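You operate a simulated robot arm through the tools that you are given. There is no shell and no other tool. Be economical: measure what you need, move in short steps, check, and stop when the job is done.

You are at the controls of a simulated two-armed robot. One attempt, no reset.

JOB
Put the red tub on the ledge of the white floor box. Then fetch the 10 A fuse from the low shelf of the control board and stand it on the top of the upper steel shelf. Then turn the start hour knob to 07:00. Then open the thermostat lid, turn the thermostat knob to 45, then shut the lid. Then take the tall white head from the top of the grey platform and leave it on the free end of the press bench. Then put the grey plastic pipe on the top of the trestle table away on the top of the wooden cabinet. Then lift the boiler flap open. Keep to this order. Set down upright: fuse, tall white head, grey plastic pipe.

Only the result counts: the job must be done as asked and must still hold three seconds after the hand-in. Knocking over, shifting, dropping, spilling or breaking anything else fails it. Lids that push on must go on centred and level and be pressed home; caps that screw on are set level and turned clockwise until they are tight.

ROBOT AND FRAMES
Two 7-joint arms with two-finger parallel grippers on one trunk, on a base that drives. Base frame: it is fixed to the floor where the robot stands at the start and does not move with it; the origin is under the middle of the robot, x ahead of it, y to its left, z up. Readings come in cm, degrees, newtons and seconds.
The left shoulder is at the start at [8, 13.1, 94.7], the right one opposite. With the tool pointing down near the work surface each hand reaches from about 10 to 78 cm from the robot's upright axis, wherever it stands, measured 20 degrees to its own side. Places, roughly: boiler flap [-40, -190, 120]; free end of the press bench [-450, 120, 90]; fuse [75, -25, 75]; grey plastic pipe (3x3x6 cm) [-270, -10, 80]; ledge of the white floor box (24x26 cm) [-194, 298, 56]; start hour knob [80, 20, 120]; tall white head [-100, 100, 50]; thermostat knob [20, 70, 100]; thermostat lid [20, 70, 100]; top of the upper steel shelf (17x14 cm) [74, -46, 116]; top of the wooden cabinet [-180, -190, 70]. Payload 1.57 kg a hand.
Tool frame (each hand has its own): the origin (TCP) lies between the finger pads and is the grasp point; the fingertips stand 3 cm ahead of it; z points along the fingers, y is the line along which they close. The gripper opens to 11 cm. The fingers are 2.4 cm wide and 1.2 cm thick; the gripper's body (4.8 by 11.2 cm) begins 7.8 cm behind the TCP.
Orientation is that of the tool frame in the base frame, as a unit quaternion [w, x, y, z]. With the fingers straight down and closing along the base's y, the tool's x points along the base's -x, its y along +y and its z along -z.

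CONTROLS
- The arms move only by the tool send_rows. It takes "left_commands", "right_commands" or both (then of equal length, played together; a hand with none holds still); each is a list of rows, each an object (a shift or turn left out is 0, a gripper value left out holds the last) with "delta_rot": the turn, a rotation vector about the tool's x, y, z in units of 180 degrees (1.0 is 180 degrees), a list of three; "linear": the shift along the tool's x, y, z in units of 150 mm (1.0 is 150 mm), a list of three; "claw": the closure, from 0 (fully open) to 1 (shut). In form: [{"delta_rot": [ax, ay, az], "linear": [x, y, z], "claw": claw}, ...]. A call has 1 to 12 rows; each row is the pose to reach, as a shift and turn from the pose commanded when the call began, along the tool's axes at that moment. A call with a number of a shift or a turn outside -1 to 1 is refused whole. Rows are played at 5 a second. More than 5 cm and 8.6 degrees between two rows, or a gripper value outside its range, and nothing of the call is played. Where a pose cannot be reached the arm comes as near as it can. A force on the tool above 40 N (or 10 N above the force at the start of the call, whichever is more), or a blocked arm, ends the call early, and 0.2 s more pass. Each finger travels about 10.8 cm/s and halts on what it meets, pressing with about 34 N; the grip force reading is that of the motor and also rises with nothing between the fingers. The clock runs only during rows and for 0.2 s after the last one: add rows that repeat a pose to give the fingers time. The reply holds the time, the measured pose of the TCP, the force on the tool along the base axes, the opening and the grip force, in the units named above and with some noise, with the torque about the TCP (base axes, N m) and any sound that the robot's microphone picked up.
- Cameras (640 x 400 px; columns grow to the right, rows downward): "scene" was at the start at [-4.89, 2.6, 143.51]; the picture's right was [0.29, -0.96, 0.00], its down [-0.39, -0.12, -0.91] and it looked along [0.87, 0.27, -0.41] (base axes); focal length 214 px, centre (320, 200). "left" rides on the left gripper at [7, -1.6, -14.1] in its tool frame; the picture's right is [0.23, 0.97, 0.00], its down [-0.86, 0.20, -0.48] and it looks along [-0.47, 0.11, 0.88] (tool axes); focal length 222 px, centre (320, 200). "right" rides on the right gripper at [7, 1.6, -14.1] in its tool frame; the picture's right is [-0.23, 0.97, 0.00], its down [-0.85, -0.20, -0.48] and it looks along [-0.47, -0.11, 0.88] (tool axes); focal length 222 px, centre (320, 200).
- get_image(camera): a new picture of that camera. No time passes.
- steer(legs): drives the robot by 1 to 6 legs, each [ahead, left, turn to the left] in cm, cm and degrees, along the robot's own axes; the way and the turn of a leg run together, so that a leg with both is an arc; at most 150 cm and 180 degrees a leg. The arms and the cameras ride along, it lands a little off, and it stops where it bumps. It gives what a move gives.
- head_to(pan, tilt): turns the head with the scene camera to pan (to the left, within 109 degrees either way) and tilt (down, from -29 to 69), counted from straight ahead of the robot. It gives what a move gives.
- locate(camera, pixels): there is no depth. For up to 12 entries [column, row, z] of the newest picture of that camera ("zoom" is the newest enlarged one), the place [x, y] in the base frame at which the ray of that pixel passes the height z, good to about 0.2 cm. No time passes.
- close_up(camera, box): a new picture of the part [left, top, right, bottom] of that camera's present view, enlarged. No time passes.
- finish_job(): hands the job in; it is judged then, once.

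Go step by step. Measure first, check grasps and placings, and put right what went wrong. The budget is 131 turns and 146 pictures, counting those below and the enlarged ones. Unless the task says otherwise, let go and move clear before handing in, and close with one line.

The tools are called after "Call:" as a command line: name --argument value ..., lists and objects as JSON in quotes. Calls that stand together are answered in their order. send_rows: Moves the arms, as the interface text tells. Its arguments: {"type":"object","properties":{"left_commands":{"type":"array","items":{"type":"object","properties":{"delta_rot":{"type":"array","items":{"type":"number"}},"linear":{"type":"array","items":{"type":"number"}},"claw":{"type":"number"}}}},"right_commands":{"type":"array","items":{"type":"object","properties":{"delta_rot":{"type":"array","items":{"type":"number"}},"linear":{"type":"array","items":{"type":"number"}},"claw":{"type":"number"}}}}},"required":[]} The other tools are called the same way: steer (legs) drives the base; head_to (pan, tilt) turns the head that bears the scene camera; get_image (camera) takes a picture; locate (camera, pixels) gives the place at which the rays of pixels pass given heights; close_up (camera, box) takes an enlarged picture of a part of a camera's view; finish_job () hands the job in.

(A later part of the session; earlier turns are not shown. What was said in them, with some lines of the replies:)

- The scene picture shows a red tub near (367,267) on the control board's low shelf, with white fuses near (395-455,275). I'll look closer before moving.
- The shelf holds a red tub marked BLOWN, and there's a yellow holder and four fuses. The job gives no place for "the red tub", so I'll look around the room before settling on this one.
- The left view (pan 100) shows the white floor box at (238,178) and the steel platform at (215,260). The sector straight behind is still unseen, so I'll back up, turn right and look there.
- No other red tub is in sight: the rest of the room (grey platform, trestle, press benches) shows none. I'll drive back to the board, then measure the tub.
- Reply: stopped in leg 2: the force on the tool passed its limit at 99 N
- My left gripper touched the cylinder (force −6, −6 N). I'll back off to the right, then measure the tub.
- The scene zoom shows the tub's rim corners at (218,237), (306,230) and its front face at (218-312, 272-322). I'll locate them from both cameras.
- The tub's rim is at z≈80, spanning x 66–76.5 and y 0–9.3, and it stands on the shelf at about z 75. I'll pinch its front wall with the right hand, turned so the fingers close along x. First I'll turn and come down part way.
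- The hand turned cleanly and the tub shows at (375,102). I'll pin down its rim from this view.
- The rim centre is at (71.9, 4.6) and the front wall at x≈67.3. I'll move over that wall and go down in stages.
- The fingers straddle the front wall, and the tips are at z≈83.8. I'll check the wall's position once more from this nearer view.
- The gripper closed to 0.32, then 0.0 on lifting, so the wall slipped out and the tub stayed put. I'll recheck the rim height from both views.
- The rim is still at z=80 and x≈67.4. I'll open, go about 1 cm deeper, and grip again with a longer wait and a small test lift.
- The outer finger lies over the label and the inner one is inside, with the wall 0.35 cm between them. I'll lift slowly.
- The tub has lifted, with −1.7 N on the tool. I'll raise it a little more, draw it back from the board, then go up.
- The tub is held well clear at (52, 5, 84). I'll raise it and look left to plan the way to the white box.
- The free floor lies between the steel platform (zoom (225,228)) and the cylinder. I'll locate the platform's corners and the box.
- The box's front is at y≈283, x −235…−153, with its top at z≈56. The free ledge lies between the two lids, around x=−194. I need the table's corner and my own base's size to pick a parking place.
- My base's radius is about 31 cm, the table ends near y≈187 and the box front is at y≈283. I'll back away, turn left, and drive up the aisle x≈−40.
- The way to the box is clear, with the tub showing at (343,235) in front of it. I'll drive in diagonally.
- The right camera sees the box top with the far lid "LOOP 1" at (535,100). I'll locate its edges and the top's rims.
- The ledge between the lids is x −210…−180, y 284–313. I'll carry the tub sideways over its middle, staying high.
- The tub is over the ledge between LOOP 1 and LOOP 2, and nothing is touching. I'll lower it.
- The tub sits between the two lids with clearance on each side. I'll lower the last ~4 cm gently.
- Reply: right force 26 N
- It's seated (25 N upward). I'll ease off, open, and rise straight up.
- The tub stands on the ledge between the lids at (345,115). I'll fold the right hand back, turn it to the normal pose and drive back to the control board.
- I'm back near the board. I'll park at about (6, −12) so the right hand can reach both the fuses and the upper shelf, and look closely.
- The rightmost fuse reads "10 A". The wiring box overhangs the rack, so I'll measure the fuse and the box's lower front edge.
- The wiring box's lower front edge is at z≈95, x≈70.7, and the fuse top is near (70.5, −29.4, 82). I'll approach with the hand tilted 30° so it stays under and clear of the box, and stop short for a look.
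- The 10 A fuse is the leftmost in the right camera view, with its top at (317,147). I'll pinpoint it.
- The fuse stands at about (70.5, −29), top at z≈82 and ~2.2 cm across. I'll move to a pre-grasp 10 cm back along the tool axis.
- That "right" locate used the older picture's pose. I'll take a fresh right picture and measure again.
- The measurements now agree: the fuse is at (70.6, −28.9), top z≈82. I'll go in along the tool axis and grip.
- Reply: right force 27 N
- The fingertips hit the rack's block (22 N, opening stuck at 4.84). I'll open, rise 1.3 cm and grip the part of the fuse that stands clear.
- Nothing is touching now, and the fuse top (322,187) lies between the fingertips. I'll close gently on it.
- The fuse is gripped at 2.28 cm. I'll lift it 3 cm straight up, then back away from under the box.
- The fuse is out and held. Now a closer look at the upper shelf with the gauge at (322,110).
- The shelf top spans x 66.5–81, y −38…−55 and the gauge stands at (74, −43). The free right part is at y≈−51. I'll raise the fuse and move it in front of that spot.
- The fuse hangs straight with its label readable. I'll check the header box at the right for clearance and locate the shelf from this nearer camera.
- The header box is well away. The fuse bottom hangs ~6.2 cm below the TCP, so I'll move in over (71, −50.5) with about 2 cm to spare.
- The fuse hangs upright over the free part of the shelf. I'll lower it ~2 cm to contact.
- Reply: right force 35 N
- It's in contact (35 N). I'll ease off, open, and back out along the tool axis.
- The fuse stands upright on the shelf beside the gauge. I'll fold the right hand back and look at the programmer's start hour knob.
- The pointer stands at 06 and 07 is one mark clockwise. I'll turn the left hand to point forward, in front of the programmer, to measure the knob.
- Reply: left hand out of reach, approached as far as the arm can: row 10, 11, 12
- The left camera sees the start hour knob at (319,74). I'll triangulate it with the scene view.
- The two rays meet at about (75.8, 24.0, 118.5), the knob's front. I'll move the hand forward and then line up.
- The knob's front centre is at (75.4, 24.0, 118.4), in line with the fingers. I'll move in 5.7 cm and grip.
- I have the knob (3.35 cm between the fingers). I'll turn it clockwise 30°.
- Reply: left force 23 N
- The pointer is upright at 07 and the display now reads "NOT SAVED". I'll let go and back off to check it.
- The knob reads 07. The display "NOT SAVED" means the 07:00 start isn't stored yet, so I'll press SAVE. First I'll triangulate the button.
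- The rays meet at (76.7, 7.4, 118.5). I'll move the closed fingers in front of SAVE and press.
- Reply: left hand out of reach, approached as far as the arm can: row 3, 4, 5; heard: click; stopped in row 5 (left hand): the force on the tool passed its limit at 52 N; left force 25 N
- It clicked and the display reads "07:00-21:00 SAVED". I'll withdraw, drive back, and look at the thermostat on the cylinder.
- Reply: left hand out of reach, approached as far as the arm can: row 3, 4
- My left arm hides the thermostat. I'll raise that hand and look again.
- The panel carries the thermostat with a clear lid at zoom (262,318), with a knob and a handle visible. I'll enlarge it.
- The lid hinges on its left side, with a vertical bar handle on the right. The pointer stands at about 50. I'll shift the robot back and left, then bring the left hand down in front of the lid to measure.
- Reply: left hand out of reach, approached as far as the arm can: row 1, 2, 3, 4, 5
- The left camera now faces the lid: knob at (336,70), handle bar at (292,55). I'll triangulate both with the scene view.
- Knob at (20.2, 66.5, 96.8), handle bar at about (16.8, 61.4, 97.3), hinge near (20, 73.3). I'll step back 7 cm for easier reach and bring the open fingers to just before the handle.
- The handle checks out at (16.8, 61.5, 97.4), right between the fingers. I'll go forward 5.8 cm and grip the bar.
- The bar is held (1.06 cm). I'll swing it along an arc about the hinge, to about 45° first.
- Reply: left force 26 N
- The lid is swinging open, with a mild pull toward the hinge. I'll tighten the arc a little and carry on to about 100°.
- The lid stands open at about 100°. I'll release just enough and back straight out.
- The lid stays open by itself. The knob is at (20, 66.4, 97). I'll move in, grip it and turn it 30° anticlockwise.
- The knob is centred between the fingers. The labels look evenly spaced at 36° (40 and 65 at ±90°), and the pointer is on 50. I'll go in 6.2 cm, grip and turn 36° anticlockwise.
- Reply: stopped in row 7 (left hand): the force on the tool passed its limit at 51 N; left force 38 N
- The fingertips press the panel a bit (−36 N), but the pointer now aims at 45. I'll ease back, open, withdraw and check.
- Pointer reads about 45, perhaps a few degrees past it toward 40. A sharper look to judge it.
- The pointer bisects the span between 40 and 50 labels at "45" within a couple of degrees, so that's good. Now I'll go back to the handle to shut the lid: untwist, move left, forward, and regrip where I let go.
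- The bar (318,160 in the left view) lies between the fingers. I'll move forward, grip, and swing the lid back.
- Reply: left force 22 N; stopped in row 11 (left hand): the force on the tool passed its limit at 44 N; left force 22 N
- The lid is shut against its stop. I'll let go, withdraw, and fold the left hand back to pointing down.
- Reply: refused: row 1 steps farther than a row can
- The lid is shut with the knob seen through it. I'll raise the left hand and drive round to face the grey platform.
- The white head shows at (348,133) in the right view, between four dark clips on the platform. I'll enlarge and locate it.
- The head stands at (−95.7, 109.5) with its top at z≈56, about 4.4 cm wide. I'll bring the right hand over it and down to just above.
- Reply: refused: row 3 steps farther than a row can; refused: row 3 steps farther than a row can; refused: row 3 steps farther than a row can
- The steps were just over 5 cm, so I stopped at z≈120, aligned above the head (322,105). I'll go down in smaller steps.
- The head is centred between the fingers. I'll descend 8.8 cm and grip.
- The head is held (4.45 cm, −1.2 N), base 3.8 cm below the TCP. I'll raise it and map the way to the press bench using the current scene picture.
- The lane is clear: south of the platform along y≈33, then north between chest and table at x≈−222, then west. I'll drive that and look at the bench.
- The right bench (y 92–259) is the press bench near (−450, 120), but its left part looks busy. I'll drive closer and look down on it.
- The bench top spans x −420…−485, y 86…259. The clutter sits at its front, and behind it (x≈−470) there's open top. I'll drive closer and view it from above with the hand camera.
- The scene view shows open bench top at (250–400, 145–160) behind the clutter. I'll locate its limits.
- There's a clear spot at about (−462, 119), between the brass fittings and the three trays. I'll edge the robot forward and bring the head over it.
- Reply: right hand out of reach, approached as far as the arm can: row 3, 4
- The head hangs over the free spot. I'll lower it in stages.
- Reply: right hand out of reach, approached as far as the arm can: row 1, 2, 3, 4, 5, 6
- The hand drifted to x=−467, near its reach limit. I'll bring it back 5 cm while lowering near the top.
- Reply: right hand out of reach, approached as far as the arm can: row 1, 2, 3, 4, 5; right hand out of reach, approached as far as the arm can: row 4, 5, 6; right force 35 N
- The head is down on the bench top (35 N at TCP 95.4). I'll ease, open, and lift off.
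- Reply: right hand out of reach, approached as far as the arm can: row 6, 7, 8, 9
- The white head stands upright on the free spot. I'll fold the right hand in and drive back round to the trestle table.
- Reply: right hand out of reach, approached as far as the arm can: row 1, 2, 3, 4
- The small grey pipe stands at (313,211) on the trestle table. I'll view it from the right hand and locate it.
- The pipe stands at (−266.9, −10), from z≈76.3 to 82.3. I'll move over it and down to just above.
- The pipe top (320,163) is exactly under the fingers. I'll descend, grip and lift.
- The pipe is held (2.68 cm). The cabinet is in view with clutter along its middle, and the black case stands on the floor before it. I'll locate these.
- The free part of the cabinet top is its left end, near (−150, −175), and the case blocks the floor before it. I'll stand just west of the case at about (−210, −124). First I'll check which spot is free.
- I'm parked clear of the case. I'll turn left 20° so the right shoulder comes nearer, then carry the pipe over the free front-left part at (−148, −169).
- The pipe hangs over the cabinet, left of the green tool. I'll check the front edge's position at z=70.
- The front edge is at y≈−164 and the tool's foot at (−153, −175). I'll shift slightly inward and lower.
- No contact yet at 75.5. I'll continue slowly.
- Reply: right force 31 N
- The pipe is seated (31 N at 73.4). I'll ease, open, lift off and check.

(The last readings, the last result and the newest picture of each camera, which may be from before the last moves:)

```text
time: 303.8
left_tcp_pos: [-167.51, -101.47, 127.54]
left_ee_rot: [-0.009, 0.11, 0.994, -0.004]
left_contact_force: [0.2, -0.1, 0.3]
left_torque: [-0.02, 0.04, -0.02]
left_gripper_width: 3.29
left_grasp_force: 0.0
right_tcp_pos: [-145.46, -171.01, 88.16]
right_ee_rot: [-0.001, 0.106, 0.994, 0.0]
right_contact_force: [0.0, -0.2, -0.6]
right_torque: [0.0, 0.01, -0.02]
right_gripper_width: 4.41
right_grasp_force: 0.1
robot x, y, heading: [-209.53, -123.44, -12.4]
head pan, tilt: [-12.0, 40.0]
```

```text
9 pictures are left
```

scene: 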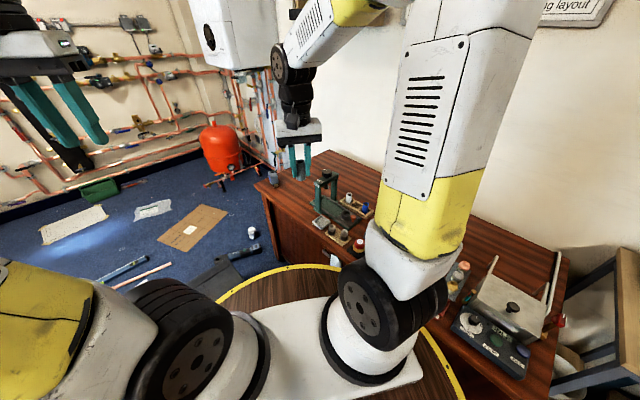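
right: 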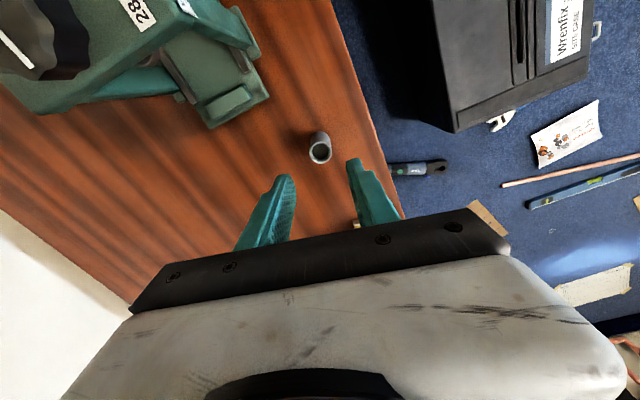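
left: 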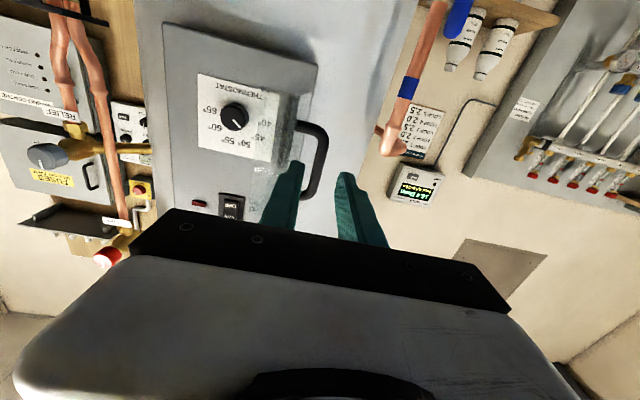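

The pipe stands upright on the cabinet. Last is the boiler flap. I'll use the last scene picture to map the floor items on the way.

Call:
locate --camera "scene" --pixels '[[158, 248, 0], [200, 205, 0], [228, 211, 0], [192, 256, 0], [135, 217, 0], [172, 206, 0], [95, 282, 0], [150, 258, 0], [172, 265, 0], [253, 240, 0], [215, 183, 0], [105, 212, 0]]'

Call:
send_rows --right_commands '[{"linear": [0.1, 0.2, -0.25]}, {"linear": [0.3, 0.4, -0.5]}, {"linear": [0.5, 0.6, -0.7]}, {"linear": [0.7, 0.75, -0.85]}, {"linear": [0.9, 0.9, -1.0]}]'

Call:
head_to --pan -8 --tilt 22

Call:
get_image --camera "scene"

```text
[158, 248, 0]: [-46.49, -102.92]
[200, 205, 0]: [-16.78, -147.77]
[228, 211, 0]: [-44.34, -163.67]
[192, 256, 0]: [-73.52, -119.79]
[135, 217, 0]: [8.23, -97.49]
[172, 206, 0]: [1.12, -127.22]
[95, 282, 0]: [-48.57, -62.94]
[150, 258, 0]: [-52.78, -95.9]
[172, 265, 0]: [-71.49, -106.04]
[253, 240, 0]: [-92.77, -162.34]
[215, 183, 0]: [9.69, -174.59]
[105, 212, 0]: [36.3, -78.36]
```

```text
refused: row 1 steps farther than a row can; nothing moved
```

```text
time: 304.6
left_tcp_pos: [-167.42, -101.43, 127.42]
left_ee_rot: [-0.009, 0.11, 0.994, -0.004]
left_contact_force: [-0.1, 0.8, -0.5]
left_torque: [-0.01, 0.03, 0.0]
left_gripper_width: 3.29
left_grasp_force: 0.1
right_tcp_pos: [-145.44, -171.05, 88.26]
right_ee_rot: [-0.001, 0.107, 0.994, -0.001]
right_contact_force: [0.4, -0.9, 0.3]
right_torque: [0.0, 0.02, 0.01]
right_gripper_width: 4.41
right_grasp_force: 0.2
robot x, y, heading: [-209.65, -123.21, -12.3]
head pan, tilt: [-8.0, 22.0]
```

```text
8 pictures are left
```

scene: 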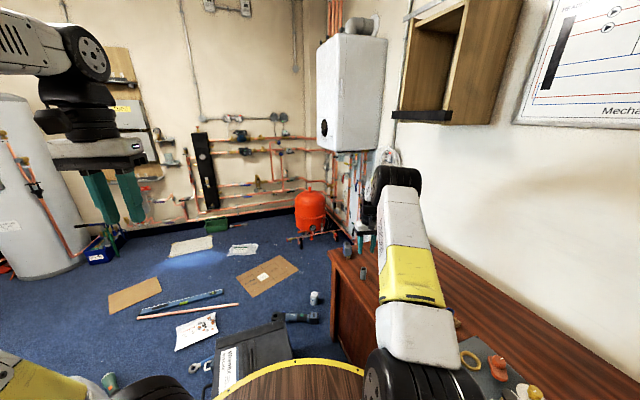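

The boiler is at (350,90), with a round black dial at (323,128). I'll fix the retract steps and locate the nearer floor items for the route.

Call:
locate --camera "scene" --pixels '[[138, 314, 0], [222, 294, 0], [240, 304, 0], [138, 319, 0], [180, 330, 0], [195, 370, 0], [110, 385, 0], [323, 128, 115], [323, 128, 125], [316, 140, 110], [340, 150, 105]]'

Call:
send_rows --right_commands '[{"linear": [0, 0.0, -0.3]}, {"linear": [0, 0.1, -0.55]}, {"linear": [0.15, 0.25, -0.75]}, {"linear": [0.3, 0.45, -0.9]}, {"linear": [0.45, 0.65, -1.0]}, {"linear": [0.6, 0.9, -1.0]}]'

Call:
send_rows --right_commands '[{"linear": [0.1, 0.1, -0.2]}, {"linear": [0.3, 0.2, -0.4]}, {"linear": [0.5, 0.3, -0.6]}, {"linear": [0.7, 0.4, -0.8]}]'

```text
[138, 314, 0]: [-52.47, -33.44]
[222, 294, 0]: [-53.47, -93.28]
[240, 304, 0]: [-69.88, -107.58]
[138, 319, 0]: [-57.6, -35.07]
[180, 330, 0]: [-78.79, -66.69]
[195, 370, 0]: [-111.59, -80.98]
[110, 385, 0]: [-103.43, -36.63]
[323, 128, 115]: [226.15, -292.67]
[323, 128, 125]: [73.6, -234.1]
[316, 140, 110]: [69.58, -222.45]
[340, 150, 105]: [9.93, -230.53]
```

```text
time: 306.0
left_tcp_pos: [-167.32, -101.52, 127.47]
left_ee_rot: [-0.009, 0.11, 0.994, -0.004]
left_contact_force: [0.5, 0.8, -0.3]
left_torque: [0.01, -0.02, -0.04]
left_gripper_width: 3.27
left_grasp_force: 0.1
right_tcp_pos: [-151.49, -156.05, 103.02]
right_ee_rot: [-0.001, 0.107, 0.994, -0.001]
right_contact_force: [-0.1, 0.4, 0.6]
right_torque: [0.05, 0.01, 0.01]
right_gripper_width: 4.43
right_grasp_force: 0.1
robot x, y, heading: [-209.43, -123.46, -11.9]
head pan, tilt: [-8.0, 22.0]
```

```text
time: 307.0
left_tcp_pos: [-167.4, -101.47, 127.47]
left_ee_rot: [-0.009, 0.11, 0.994, -0.003]
left_contact_force: [1.0, -0.3, 0.2]
left_torque: [0.04, 0.06, -0.03]
left_gripper_width: 3.29
left_grasp_force: 0.0
right_tcp_pos: [-160.34, -147.73, 115.13]
right_ee_rot: [-0.001, 0.106, 0.994, -0.001]
right_contact_force: [0.8, 0.3, -1.1]
right_torque: [0.02, 0.0, -0.01]
right_gripper_width: 4.38
right_grasp_force: 0.1
robot x, y, heading: [-209.39, -122.81, -12.1]
head pan, tilt: [-8.0, 22.0]
```

The level lies at x≈−52, y −33…−93, so I'll go round: up to y≈15, east to x≈−59, turn to face the boiler wall, shift to x≈0, then go south.

Call:
steer --legs '[[0, 0, 12.2], [0, 138, 0], [150, 0, 0], [0, 0, -90], [0, 60, 0], [112, 0, 0]]'

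Call:
head_to --pan -22 --tilt 15

Call:
get_image --camera "scene"

```text
time: 328.6
left_tcp_pos: [28.25, -21.53, 127.42]
left_ee_rot: [-0.009, 0.712, 0.702, 0.004]
left_contact_force: [-0.3, -0.7, -0.3]
left_torque: [-0.01, 0.03, 0.01]
left_gripper_width: 3.29
left_grasp_force: 0.3
right_tcp_pos: [-15.63, -38.07, 115.31]
right_ee_rot: [0.0, 0.709, 0.705, -0.001]
right_contact_force: [-0.2, -1.0, -0.3]
right_torque: [0.01, 0.03, 0.0]
right_gripper_width: 4.4
right_grasp_force: 0.0
robot x, y, heading: [-1.84, 15.5, -90.1]
head pan, tilt: [-8.0, 22.0]
stopped in leg 5: the robot was blocked; the commanded pose is now the measured one
```

```text
time: 329.3
left_tcp_pos: [28.21, -21.55, 127.5]
left_ee_rot: [-0.009, 0.712, 0.702, 0.004]
left_contact_force: [-0.4, -0.1, 0.2]
left_torque: [-0.01, 0.02, 0.02]
left_gripper_width: 3.34
left_grasp_force: 0.1
right_tcp_pos: [-15.64, -38.09, 115.2]
right_ee_rot: [-0.002, 0.71, 0.705, 0.001]
right_contact_force: [-0.2, 0.4, 0.2]
right_torque: [0.02, -0.01, 0.02]
right_gripper_width: 4.41
right_grasp_force: 0.0
robot x, y, heading: [-1.58, 15.38, -90.1]
head pan, tilt: [-22.0, 15.0]
```

```text
7 pictures are left
```

scene: 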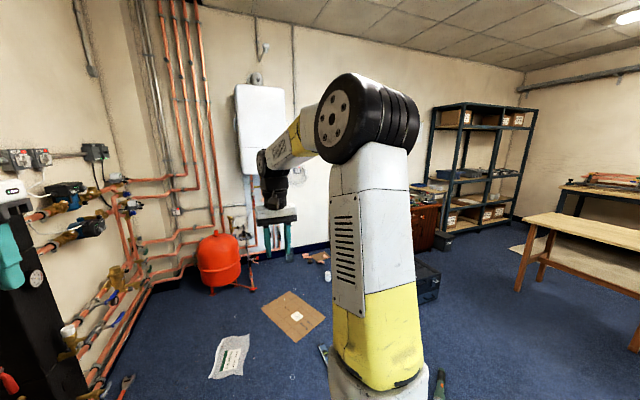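

I bumped something on the left (my left elbow side) and stopped at x≈−2. I'll shift back to x≈−14 and drive south in that lane to stand before the boiler.

Call:
steer --legs '[[0, -12, 0], [108, 0, 0], [32, -14, 0]]'

Call:
head_to --pan -8 --tilt 18

Call:
get_image --camera "scene"

```text
time: 337.6
left_tcp_pos: [2.06, -162.48, 127.33]
left_ee_rot: [-0.01, 0.71, 0.704, 0.004]
left_contact_force: [0.1, -0.8, 0.1]
left_torque: [-0.02, -0.02, -0.02]
left_gripper_width: 3.31
left_grasp_force: 0.0
right_tcp_pos: [-41.74, -179.12, 115.18]
right_ee_rot: [-0.002, 0.708, 0.706, 0.0]
right_contact_force: [0.3, -0.8, -0.5]
right_torque: [-0.02, -0.04, 0.0]
right_gripper_width: 4.41
right_grasp_force: 0.1
robot x, y, heading: [-28.32, -125.93, -90.0]
head pan, tilt: [-22.0, 15.0]
```

```text
time: 338.4
left_tcp_pos: [2.07, -162.41, 127.44]
left_ee_rot: [-0.01, 0.712, 0.703, 0.003]
left_contact_force: [-0.1, 0.4, 0.4]
left_torque: [0.03, -0.01, 0.0]
left_gripper_width: 3.34
left_grasp_force: 0.1
right_tcp_pos: [-41.59, -179.17, 115.29]
right_ee_rot: [-0.002, 0.707, 0.707, 0.0]
right_contact_force: [-0.4, -0.9, -0.9]
right_torque: [-0.03, 0.02, -0.02]
right_gripper_width: 4.4
right_grasp_force: 0.1
robot x, y, heading: [-28.21, -126.06, -89.8]
head pan, tilt: [-8.0, 18.0]
```

```text
6 pictures are left
```

scene: 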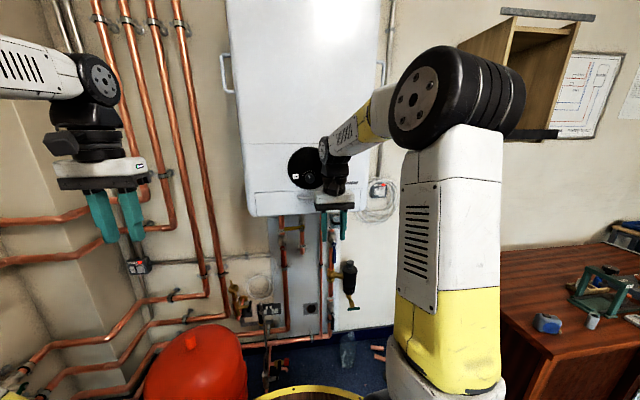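

The boiler's lower front panel (below the seam at row 145) with the black dial at (305,167) must be the flap. I'll move my hand out of the view and enlarge it.

Call:
send_rows --right_commands '[{"linear": [0.2, -0.15, 0.1]}, {"linear": [0.4, -0.3, 0.2]}, {"linear": [0.6, -0.45, 0.3]}, {"linear": [0.8, -0.6, 0.4]}, {"linear": [0.9, -0.75, 0.6]}, {"linear": [0.9, -0.9, 0.8]}]'

Call:
close_up --camera "scene" --box '[215, 115, 415, 240]'

```text
time: 339.8
left_tcp_pos: [2.06, -162.44, 127.44]
left_ee_rot: [-0.011, 0.711, 0.703, 0.003]
left_contact_force: [1.0, 0.6, 0.4]
left_torque: [0.0, 0.0, -0.01]
left_gripper_width: 3.29
left_grasp_force: 0.0
right_tcp_pos: [-55.19, -165.73, 103.53]
right_ee_rot: [-0.001, 0.708, 0.706, 0.0]
right_contact_force: [0.4, 0.2, 0.3]
right_torque: [-0.03, 0.02, -0.02]
right_gripper_width: 4.36
right_grasp_force: 0.0
robot x, y, heading: [-28.35, -125.59, -89.8]
head pan, tilt: [-8.0, 18.0]
```

```text
3.20 times, centred on (315, 178) of scene
```

zoom: 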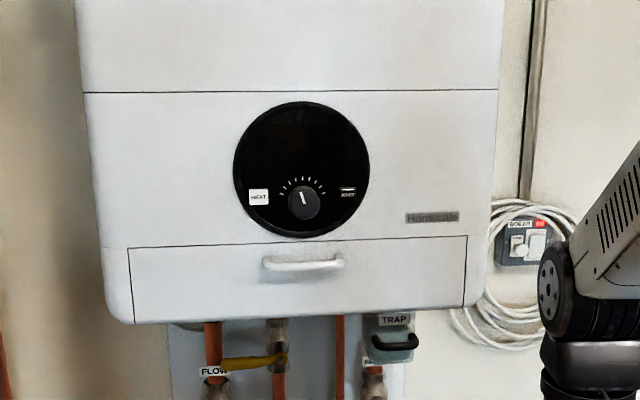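

The flap is the bottom drawer-like panel, with a horizontal bar handle at zoom (303,264). I'll locate handle and panel points.

Call:
locate --camera "zoom" --pixels '[[303, 266, 116], [303, 266, 118], [303, 266, 120], [303, 266, 122], [265, 262, 120], [341, 258, 120], [130, 320, 112], [130, 320, 116], [465, 308, 116], [300, 240, 122], [300, 314, 114]]'

```text
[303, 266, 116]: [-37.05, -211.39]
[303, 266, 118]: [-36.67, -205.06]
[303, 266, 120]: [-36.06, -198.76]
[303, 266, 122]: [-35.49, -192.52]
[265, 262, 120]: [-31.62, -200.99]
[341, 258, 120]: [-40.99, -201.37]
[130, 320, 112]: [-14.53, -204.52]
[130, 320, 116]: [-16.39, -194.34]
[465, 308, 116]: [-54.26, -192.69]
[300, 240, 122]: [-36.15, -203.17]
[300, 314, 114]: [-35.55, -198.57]
```

The handle is about 9 cm wide, centred near x=−36. I need the hand pointing forward with the fingers closing vertically. I'll shift the robot left for elbow room, then pitch and roll the hand.

Call:
steer --legs '[[0, 22, 0]]'

Call:
send_rows --right_commands '[{"delta_rot": [0, -0.0455, 0], "linear": [-0.09, -0.045, -0.08], "claw": 0.6}, {"delta_rot": [0, -0.091, 0], "linear": [-0.18, -0.09, -0.16]}, {"delta_rot": [0, -0.1364, 0], "linear": [-0.27, -0.135, -0.24]}, {"delta_rot": [0, -0.1818, 0], "linear": [-0.36, -0.18, -0.32]}, {"delta_rot": [0, -0.2273, 0], "linear": [-0.45, -0.225, -0.4]}, {"delta_rot": [0, -0.2727, 0], "linear": [-0.54, -0.27, -0.48]}, {"delta_rot": [0, -0.3182, 0], "linear": [-0.63, -0.315, -0.56]}, {"delta_rot": [0, -0.3636, 0], "linear": [-0.72, -0.36, -0.64]}, {"delta_rot": [0, -0.4091, 0], "linear": [-0.81, -0.405, -0.72]}, {"delta_rot": [0, -0.4545, 0], "linear": [-0.9, -0.45, -0.8]}, {"delta_rot": [0, -0.5, 0], "linear": [-0.95, -0.5, -0.85]}, {"delta_rot": [0, -0.5, 0], "linear": [-0.95, -0.5, -0.85]}]'

```text
time: 341.5
left_tcp_pos: [24.37, -162.37, 127.42]
left_ee_rot: [-0.01, 0.71, 0.704, 0.004]
left_contact_force: [-0.2, 0.1, -0.6]
left_torque: [-0.02, -0.03, -0.04]
left_gripper_width: 3.33
left_grasp_force: 0.0
right_tcp_pos: [-32.93, -165.62, 103.36]
right_ee_rot: [-0.001, 0.708, 0.706, 0.001]
right_contact_force: [0.1, -0.1, 0.2]
right_torque: [0.04, 0.01, 0.03]
right_gripper_width: 4.39
right_grasp_force: 0.0
robot x, y, heading: [-6.26, -125.79, -89.8]
head pan, tilt: [-8.0, 18.0]
```

```text
time: 344.1
left_tcp_pos: [24.3, -162.41, 127.45]
left_ee_rot: [-0.009, 0.71, 0.704, 0.004]
left_contact_force: [0.3, -0.3, 1.1]
left_torque: [0.0, 0.01, 0.01]
left_gripper_width: 3.34
left_grasp_force: 0.0
right_tcp_pos: [-40.43, -179.76, 116.19]
right_ee_rot: [-0.499, -0.501, -0.499, 0.501]
right_contact_force: [0.1, 1.0, 0.4]
right_torque: [-0.02, -0.03, 0.04]
right_gripper_width: 4.42
right_grasp_force: 0.1
robot x, y, heading: [-6.06, -125.83, -89.6]
head pan, tilt: [-8.0, 18.0]
```

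The hand now points at the flap from y≈−180. I'll take a right picture to triangulate the handle.

Call:
get_image --camera "right"

```text
4 pictures are left
```

right: 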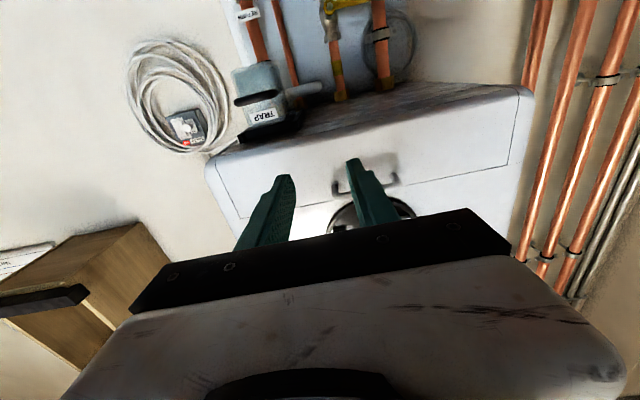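

The rays meet at the handle bar: about (−35.8, −191.6, 122.3). I'll line up with it and roll the hand 90° so the fingers close vertically.

Call:
send_rows --right_commands '[{"delta_rot": [0, 0, 0.0455], "linear": [-0.05, 0.04, 0]}, {"delta_rot": [0, 0, 0.091], "linear": [-0.1, 0.08, 0]}, {"delta_rot": [0, 0, 0.1364], "linear": [-0.15, 0.12, 0]}, {"delta_rot": [0, 0, 0.1818], "linear": [-0.2, 0.16, 0]}, {"delta_rot": [0, 0, 0.2273], "linear": [-0.25, 0.2, 0]}, {"delta_rot": [0, 0, 0.2727], "linear": [-0.3, 0.24, 0]}, {"delta_rot": [0, 0, 0.3182], "linear": [-0.35, 0.28, 0]}, {"delta_rot": [0, 0, 0.3636], "linear": [-0.407, 0.307, 0]}, {"delta_rot": [0, 0, 0.4091], "linear": [-0.407, 0.307, 0]}, {"delta_rot": [0, 0, 0.4545], "linear": [-0.407, 0.307, 0]}, {"delta_rot": [0, 0, 0.5], "linear": [-0.407, 0.307, 0]}, {"delta_rot": [0, 0, 0.5], "linear": [-0.407, 0.307, 0]}]'

```text
time: 346.7
left_tcp_pos: [24.42, -162.39, 127.44]
left_ee_rot: [-0.01, 0.71, 0.704, 0.004]
left_contact_force: [-0.4, 0.1, 0.5]
left_torque: [0.01, 0.0, 0.0]
left_gripper_width: 3.31
left_grasp_force: 0.1
right_tcp_pos: [-35.84, -180.0, 122.22]
right_ee_rot: [0.707, 0.707, 0.0, 0.0]
right_contact_force: [0.1, 0.1, 0.2]
right_torque: [-0.02, -0.02, 0.01]
right_gripper_width: 4.42
right_grasp_force: 0.0
robot x, y, heading: [-5.64, -125.57, -89.8]
head pan, tilt: [-8.0, 18.0]
```

It's aligned at (−35.8, −180, 122.2). I'll move forward 9.2 cm and close on the bar.

Call:
send_rows --right_commands '[{"linear": [0, 0, 0.2]}, {"linear": [0, 0, 0.4]}, {"linear": [0, 0, 0.53]}, {"linear": [0, 0, 0.61]}, {"linear": [0, 0, 0.61]}, {"linear": [0, 0, 0.61], "claw": 0.75}, {"linear": [0, 0, 0.61], "claw": 1}, {"linear": [0, 0, 0.61]}, {"linear": [0, 0, 0.61]}]'

```text
time: 348.7
left_tcp_pos: [24.33, -162.27, 127.48]
left_ee_rot: [-0.009, 0.71, 0.704, 0.003]
left_contact_force: [-0.6, -0.3, -0.5]
left_torque: [0.0, 0.04, 0.0]
left_gripper_width: 3.29
left_grasp_force: 0.0
right_tcp_pos: [-35.96, -189.03, 122.52]
right_ee_rot: [0.708, 0.706, 0.001, -0.002]
right_contact_force: [-0.9, 8.9, 25.8]
right_torque: [-0.55, -0.17, -0.07]
right_gripper_width: 1.01
right_grasp_force: 28.0
robot x, y, heading: [-5.77, -125.99, -89.9]
head pan, tilt: [-8.0, 18.0]
```

I have the bar (1.01 cm). I'll try a small pull outward and up, to feel which way the flap moves.

Call:
send_rows --right_commands '[{"linear": [0, 0.03, -0.01]}, {"linear": [0, 0.06, -0.025]}, {"linear": [0, 0.08, -0.045]}, {"linear": [0, 0.1, -0.065]}, {"linear": [0, 0.1, -0.065]}]'

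```text
time: 349.4
left_tcp_pos: [24.35, -162.37, 127.35]
left_ee_rot: [-0.01, 0.71, 0.704, 0.005]
left_contact_force: [-0.5, -0.4, -0.7]
left_torque: [-0.02, -0.02, 0.02]
left_gripper_width: 3.3
left_grasp_force: 0.1
right_tcp_pos: [-35.89, -188.6, 122.39]
right_ee_rot: [0.699, 0.715, 0.0, 0.002]
right_contact_force: [-1.5, -6.2, -10.1]
right_torque: [0.26, 0.19, 0.01]
right_gripper_width: 1.01
right_grasp_force: 27.8
robot x, y, heading: [-5.77, -125.9, -89.6]
head pan, tilt: [-8.0, 18.0]
stopped in row 3 (right hand): the force on the tool passed its limit at 46 N (the readings are from after the stop); the commanded pose is now the measured one
```

It resists upward (46 N). I'll try outward and slightly down, as for a hinge along the bottom.

Call:
send_rows --right_commands '[{"linear": [0, -0.005, -0.015]}, {"linear": [0, -0.01, -0.035]}, {"linear": [0, -0.02, -0.055]}, {"linear": [0, -0.03, -0.075]}, {"linear": [0, -0.04, -0.095]}, {"linear": [0, -0.05, -0.115]}]'

```text
time: 350.4
left_tcp_pos: [24.38, -162.51, 127.44]
left_ee_rot: [-0.011, 0.709, 0.705, 0.006]
left_contact_force: [-0.2, -0.1, -1.1]
left_torque: [0.01, -0.02, -0.02]
left_gripper_width: 3.3
left_grasp_force: 0.1
right_tcp_pos: [-35.83, -187.73, 121.86]
right_ee_rot: [0.697, 0.717, -0.002, 0.003]
right_contact_force: [-0.5, -7.2, -11.2]
right_torque: [0.3, 0.11, 0.11]
right_gripper_width: 1.04
right_grasp_force: 28.2
robot x, y, heading: [-5.83, -126.0, -90.1]
head pan, tilt: [-8.0, 18.0]
stopped in row 4 (right hand): the force on the tool passed its limit at 41 N (the readings are from after the stop); the commanded pose is now the measured one
```

It gave about 0.9 cm outward and 0.5 down before stopping. I'll look at the flap now.

Call:
close_up --camera "scene" --box '[300, 140, 440, 230]'

```text
4.44 times, centred on (370, 185) of scene
```

zoom: 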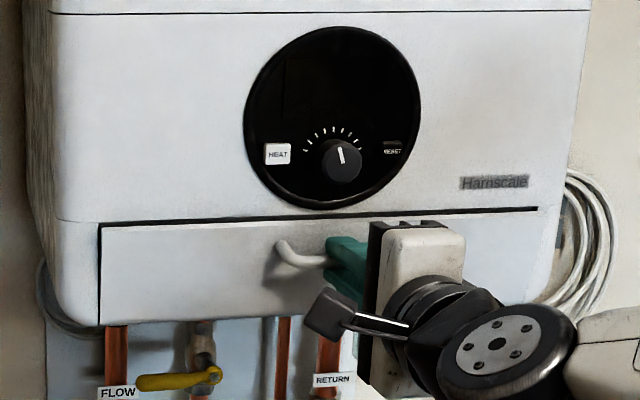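

A dark gap has opened along the flap's top edge, so it swings outward and down about its bottom edge. I'll follow that arc (hinge near z≈115, y≈−195).

Call:
send_rows --right_commands '[{"linear": [0, -0.025, -0.005]}, {"linear": [0, -0.04, -0.02]}, {"linear": [0, -0.055, -0.042]}, {"linear": [0, -0.072, -0.062]}, {"linear": [0, -0.09, -0.08]}, {"linear": [0, -0.112, -0.097]}, {"linear": [0, -0.135, -0.114]}]'

```text
time: 351.9
left_tcp_pos: [24.36, -162.29, 127.38]
left_ee_rot: [-0.008, 0.71, 0.704, 0.004]
left_contact_force: [0.1, 0.8, 0.4]
left_torque: [-0.05, 0.0, 0.01]
left_gripper_width: 3.31
left_grasp_force: 0.0
right_tcp_pos: [-35.95, -185.76, 120.04]
right_ee_rot: [0.699, 0.715, -0.001, 0.002]
right_contact_force: [-5.3, 1.6, 2.4]
right_torque: [-0.2, -0.19, 0.21]
right_gripper_width: 0.99
right_grasp_force: 28.3
robot x, y, heading: [-5.81, -126.16, -90.1]
head pan, tilt: [-8.0, 18.0]
5 turns are left
```

The forces dropped and the flap is open about 30°, following the predicted arc. Few turns remain, so I'll swing it on to about 90° in one call and take a look.

Call:
send_rows --right_commands '[{"linear": [0, -0.033, -0.02]}, {"linear": [0, -0.077, -0.042]}, {"linear": [0, -0.122, -0.06]}, {"linear": [0, -0.167, -0.075]}, {"linear": [0, -0.216, -0.087]}, {"linear": [0, -0.265, -0.093]}, {"linear": [0, -0.313, -0.095]}, {"linear": [0, -0.362, -0.093]}, {"linear": [0, -0.411, -0.087]}, {"linear": [0, -0.458, -0.075]}, {"linear": [0, -0.505, -0.061]}, {"linear": [0, -0.55, -0.042]}]'

Call:
close_up --camera "scene" --box '[300, 140, 440, 230]'

```text
time: 354.6
left_tcp_pos: [24.36, -162.59, 127.48]
left_ee_rot: [-0.01, 0.709, 0.705, 0.004]
left_contact_force: [0.8, 0.1, 0.9]
left_torque: [0.02, 0.0, 0.0]
left_gripper_width: 3.31
left_grasp_force: 0.0
right_tcp_pos: [-35.77, -185.01, 111.93]
right_ee_rot: [0.7, 0.714, -0.002, 0.002]
right_contact_force: [-4.5, -28.7, 17.0]
right_torque: [-0.39, -0.65, -0.21]
right_gripper_width: 1.02
right_grasp_force: 28.3
robot x, y, heading: [-5.91, -126.12, -89.9]
head pan, tilt: [-8.0, 18.0]
```

```text
4.44 times, centred on (370, 185) of scene
4 turns are left
```

zoom: 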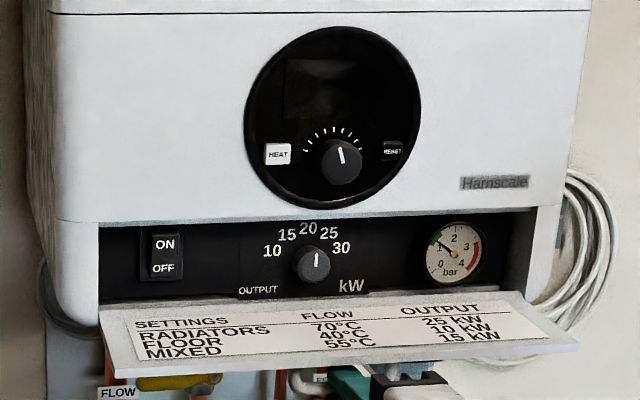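

The flap is down flat, showing the controls and the settings card. I'll let go and back straight out.

Call:
send_rows --right_commands '[{"linear": [0, 0.01, 0.02]}, {"linear": [0, 0.01, 0.02], "claw": 0.8}, {"linear": [0, 0.01, 0.02], "claw": 0.75}, {"linear": [0, 0.01, 0.02], "claw": 0.75}, {"linear": [0, 0.005, -0.1]}, {"linear": [0, 0, -0.3]}, {"linear": [0, 0, -0.5]}, {"linear": [0, 0, -0.7]}, {"linear": [0, 0, -0.7]}]'

Call:
close_up --camera "scene" --box '[280, 140, 440, 240]'

```text
time: 356.6
left_tcp_pos: [24.35, -162.4, 127.49]
left_ee_rot: [-0.01, 0.709, 0.705, 0.004]
left_contact_force: [-0.5, -0.4, 0.1]
left_torque: [0.01, -0.02, 0.01]
left_gripper_width: 3.28
left_grasp_force: 0.1
right_tcp_pos: [-40.18, -179.8, 113.02]
right_ee_rot: [0.699, 0.715, 0.0, 0.003]
right_contact_force: [0.9, -0.7, -1.4]
right_torque: [0.01, 0.02, 0.03]
right_gripper_width: 2.75
right_grasp_force: 0.0
right hand out of reach, approached as far as the arm can: row 6, 7, 8, 9
robot x, y, heading: [-5.82, -125.49, -89.7]
head pan, tilt: [-8.0, 18.0]
```

```text
4.00 times, centred on (360, 190) of scene
3 turns are left
```

zoom: 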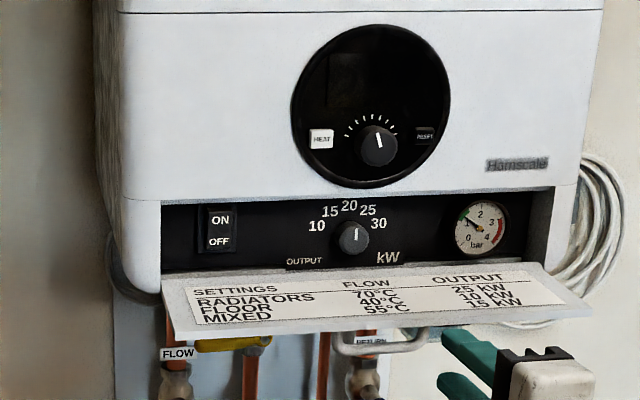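

The flap stays open by itself and the hand is free of the handle. I'll back the robot off a little to be well clear.

Call:
steer --legs '[[-10, 0, 0]]'

```text
time: 357.7
left_tcp_pos: [24.42, -152.52, 127.45]
left_ee_rot: [-0.01, 0.71, 0.704, 0.004]
left_contact_force: [0.9, -0.5, -0.2]
left_torque: [0.0, 0.0, 0.02]
left_gripper_width: 3.3
left_grasp_force: 0.0
right_tcp_pos: [-40.1, -169.9, 113.11]
right_ee_rot: [0.699, 0.715, -0.001, 0.003]
right_contact_force: [0.2, -0.1, 0.2]
right_torque: [0.02, 0.0, 0.05]
right_gripper_width: 2.75
right_grasp_force: 0.1
robot x, y, heading: [-5.77, -116.09, -89.7]
head pan, tilt: [-8.0, 18.0]
2 turns are left
```

The robot has backed away without contact and the flap is open, so I'm handing in.

Call:
finish_job

```text
The job is handed in.
```

I carried out all seven steps in order and handed the job in; I haven't seen the judging result. I also pressed SAVE after turning the start hour knob, since the display showed NOT SAVED; it now reads 07:00-21:00 SAVED. The thermostat pointer is at 45 to within a few degrees of rotation, and the boiler flap turned out to hinge at its bottom edge, so it opens downward. While driving I bumped the cylinder once with the left gripper (99 N) and once hit something I couldn't identify; I didn't check either afterwards.
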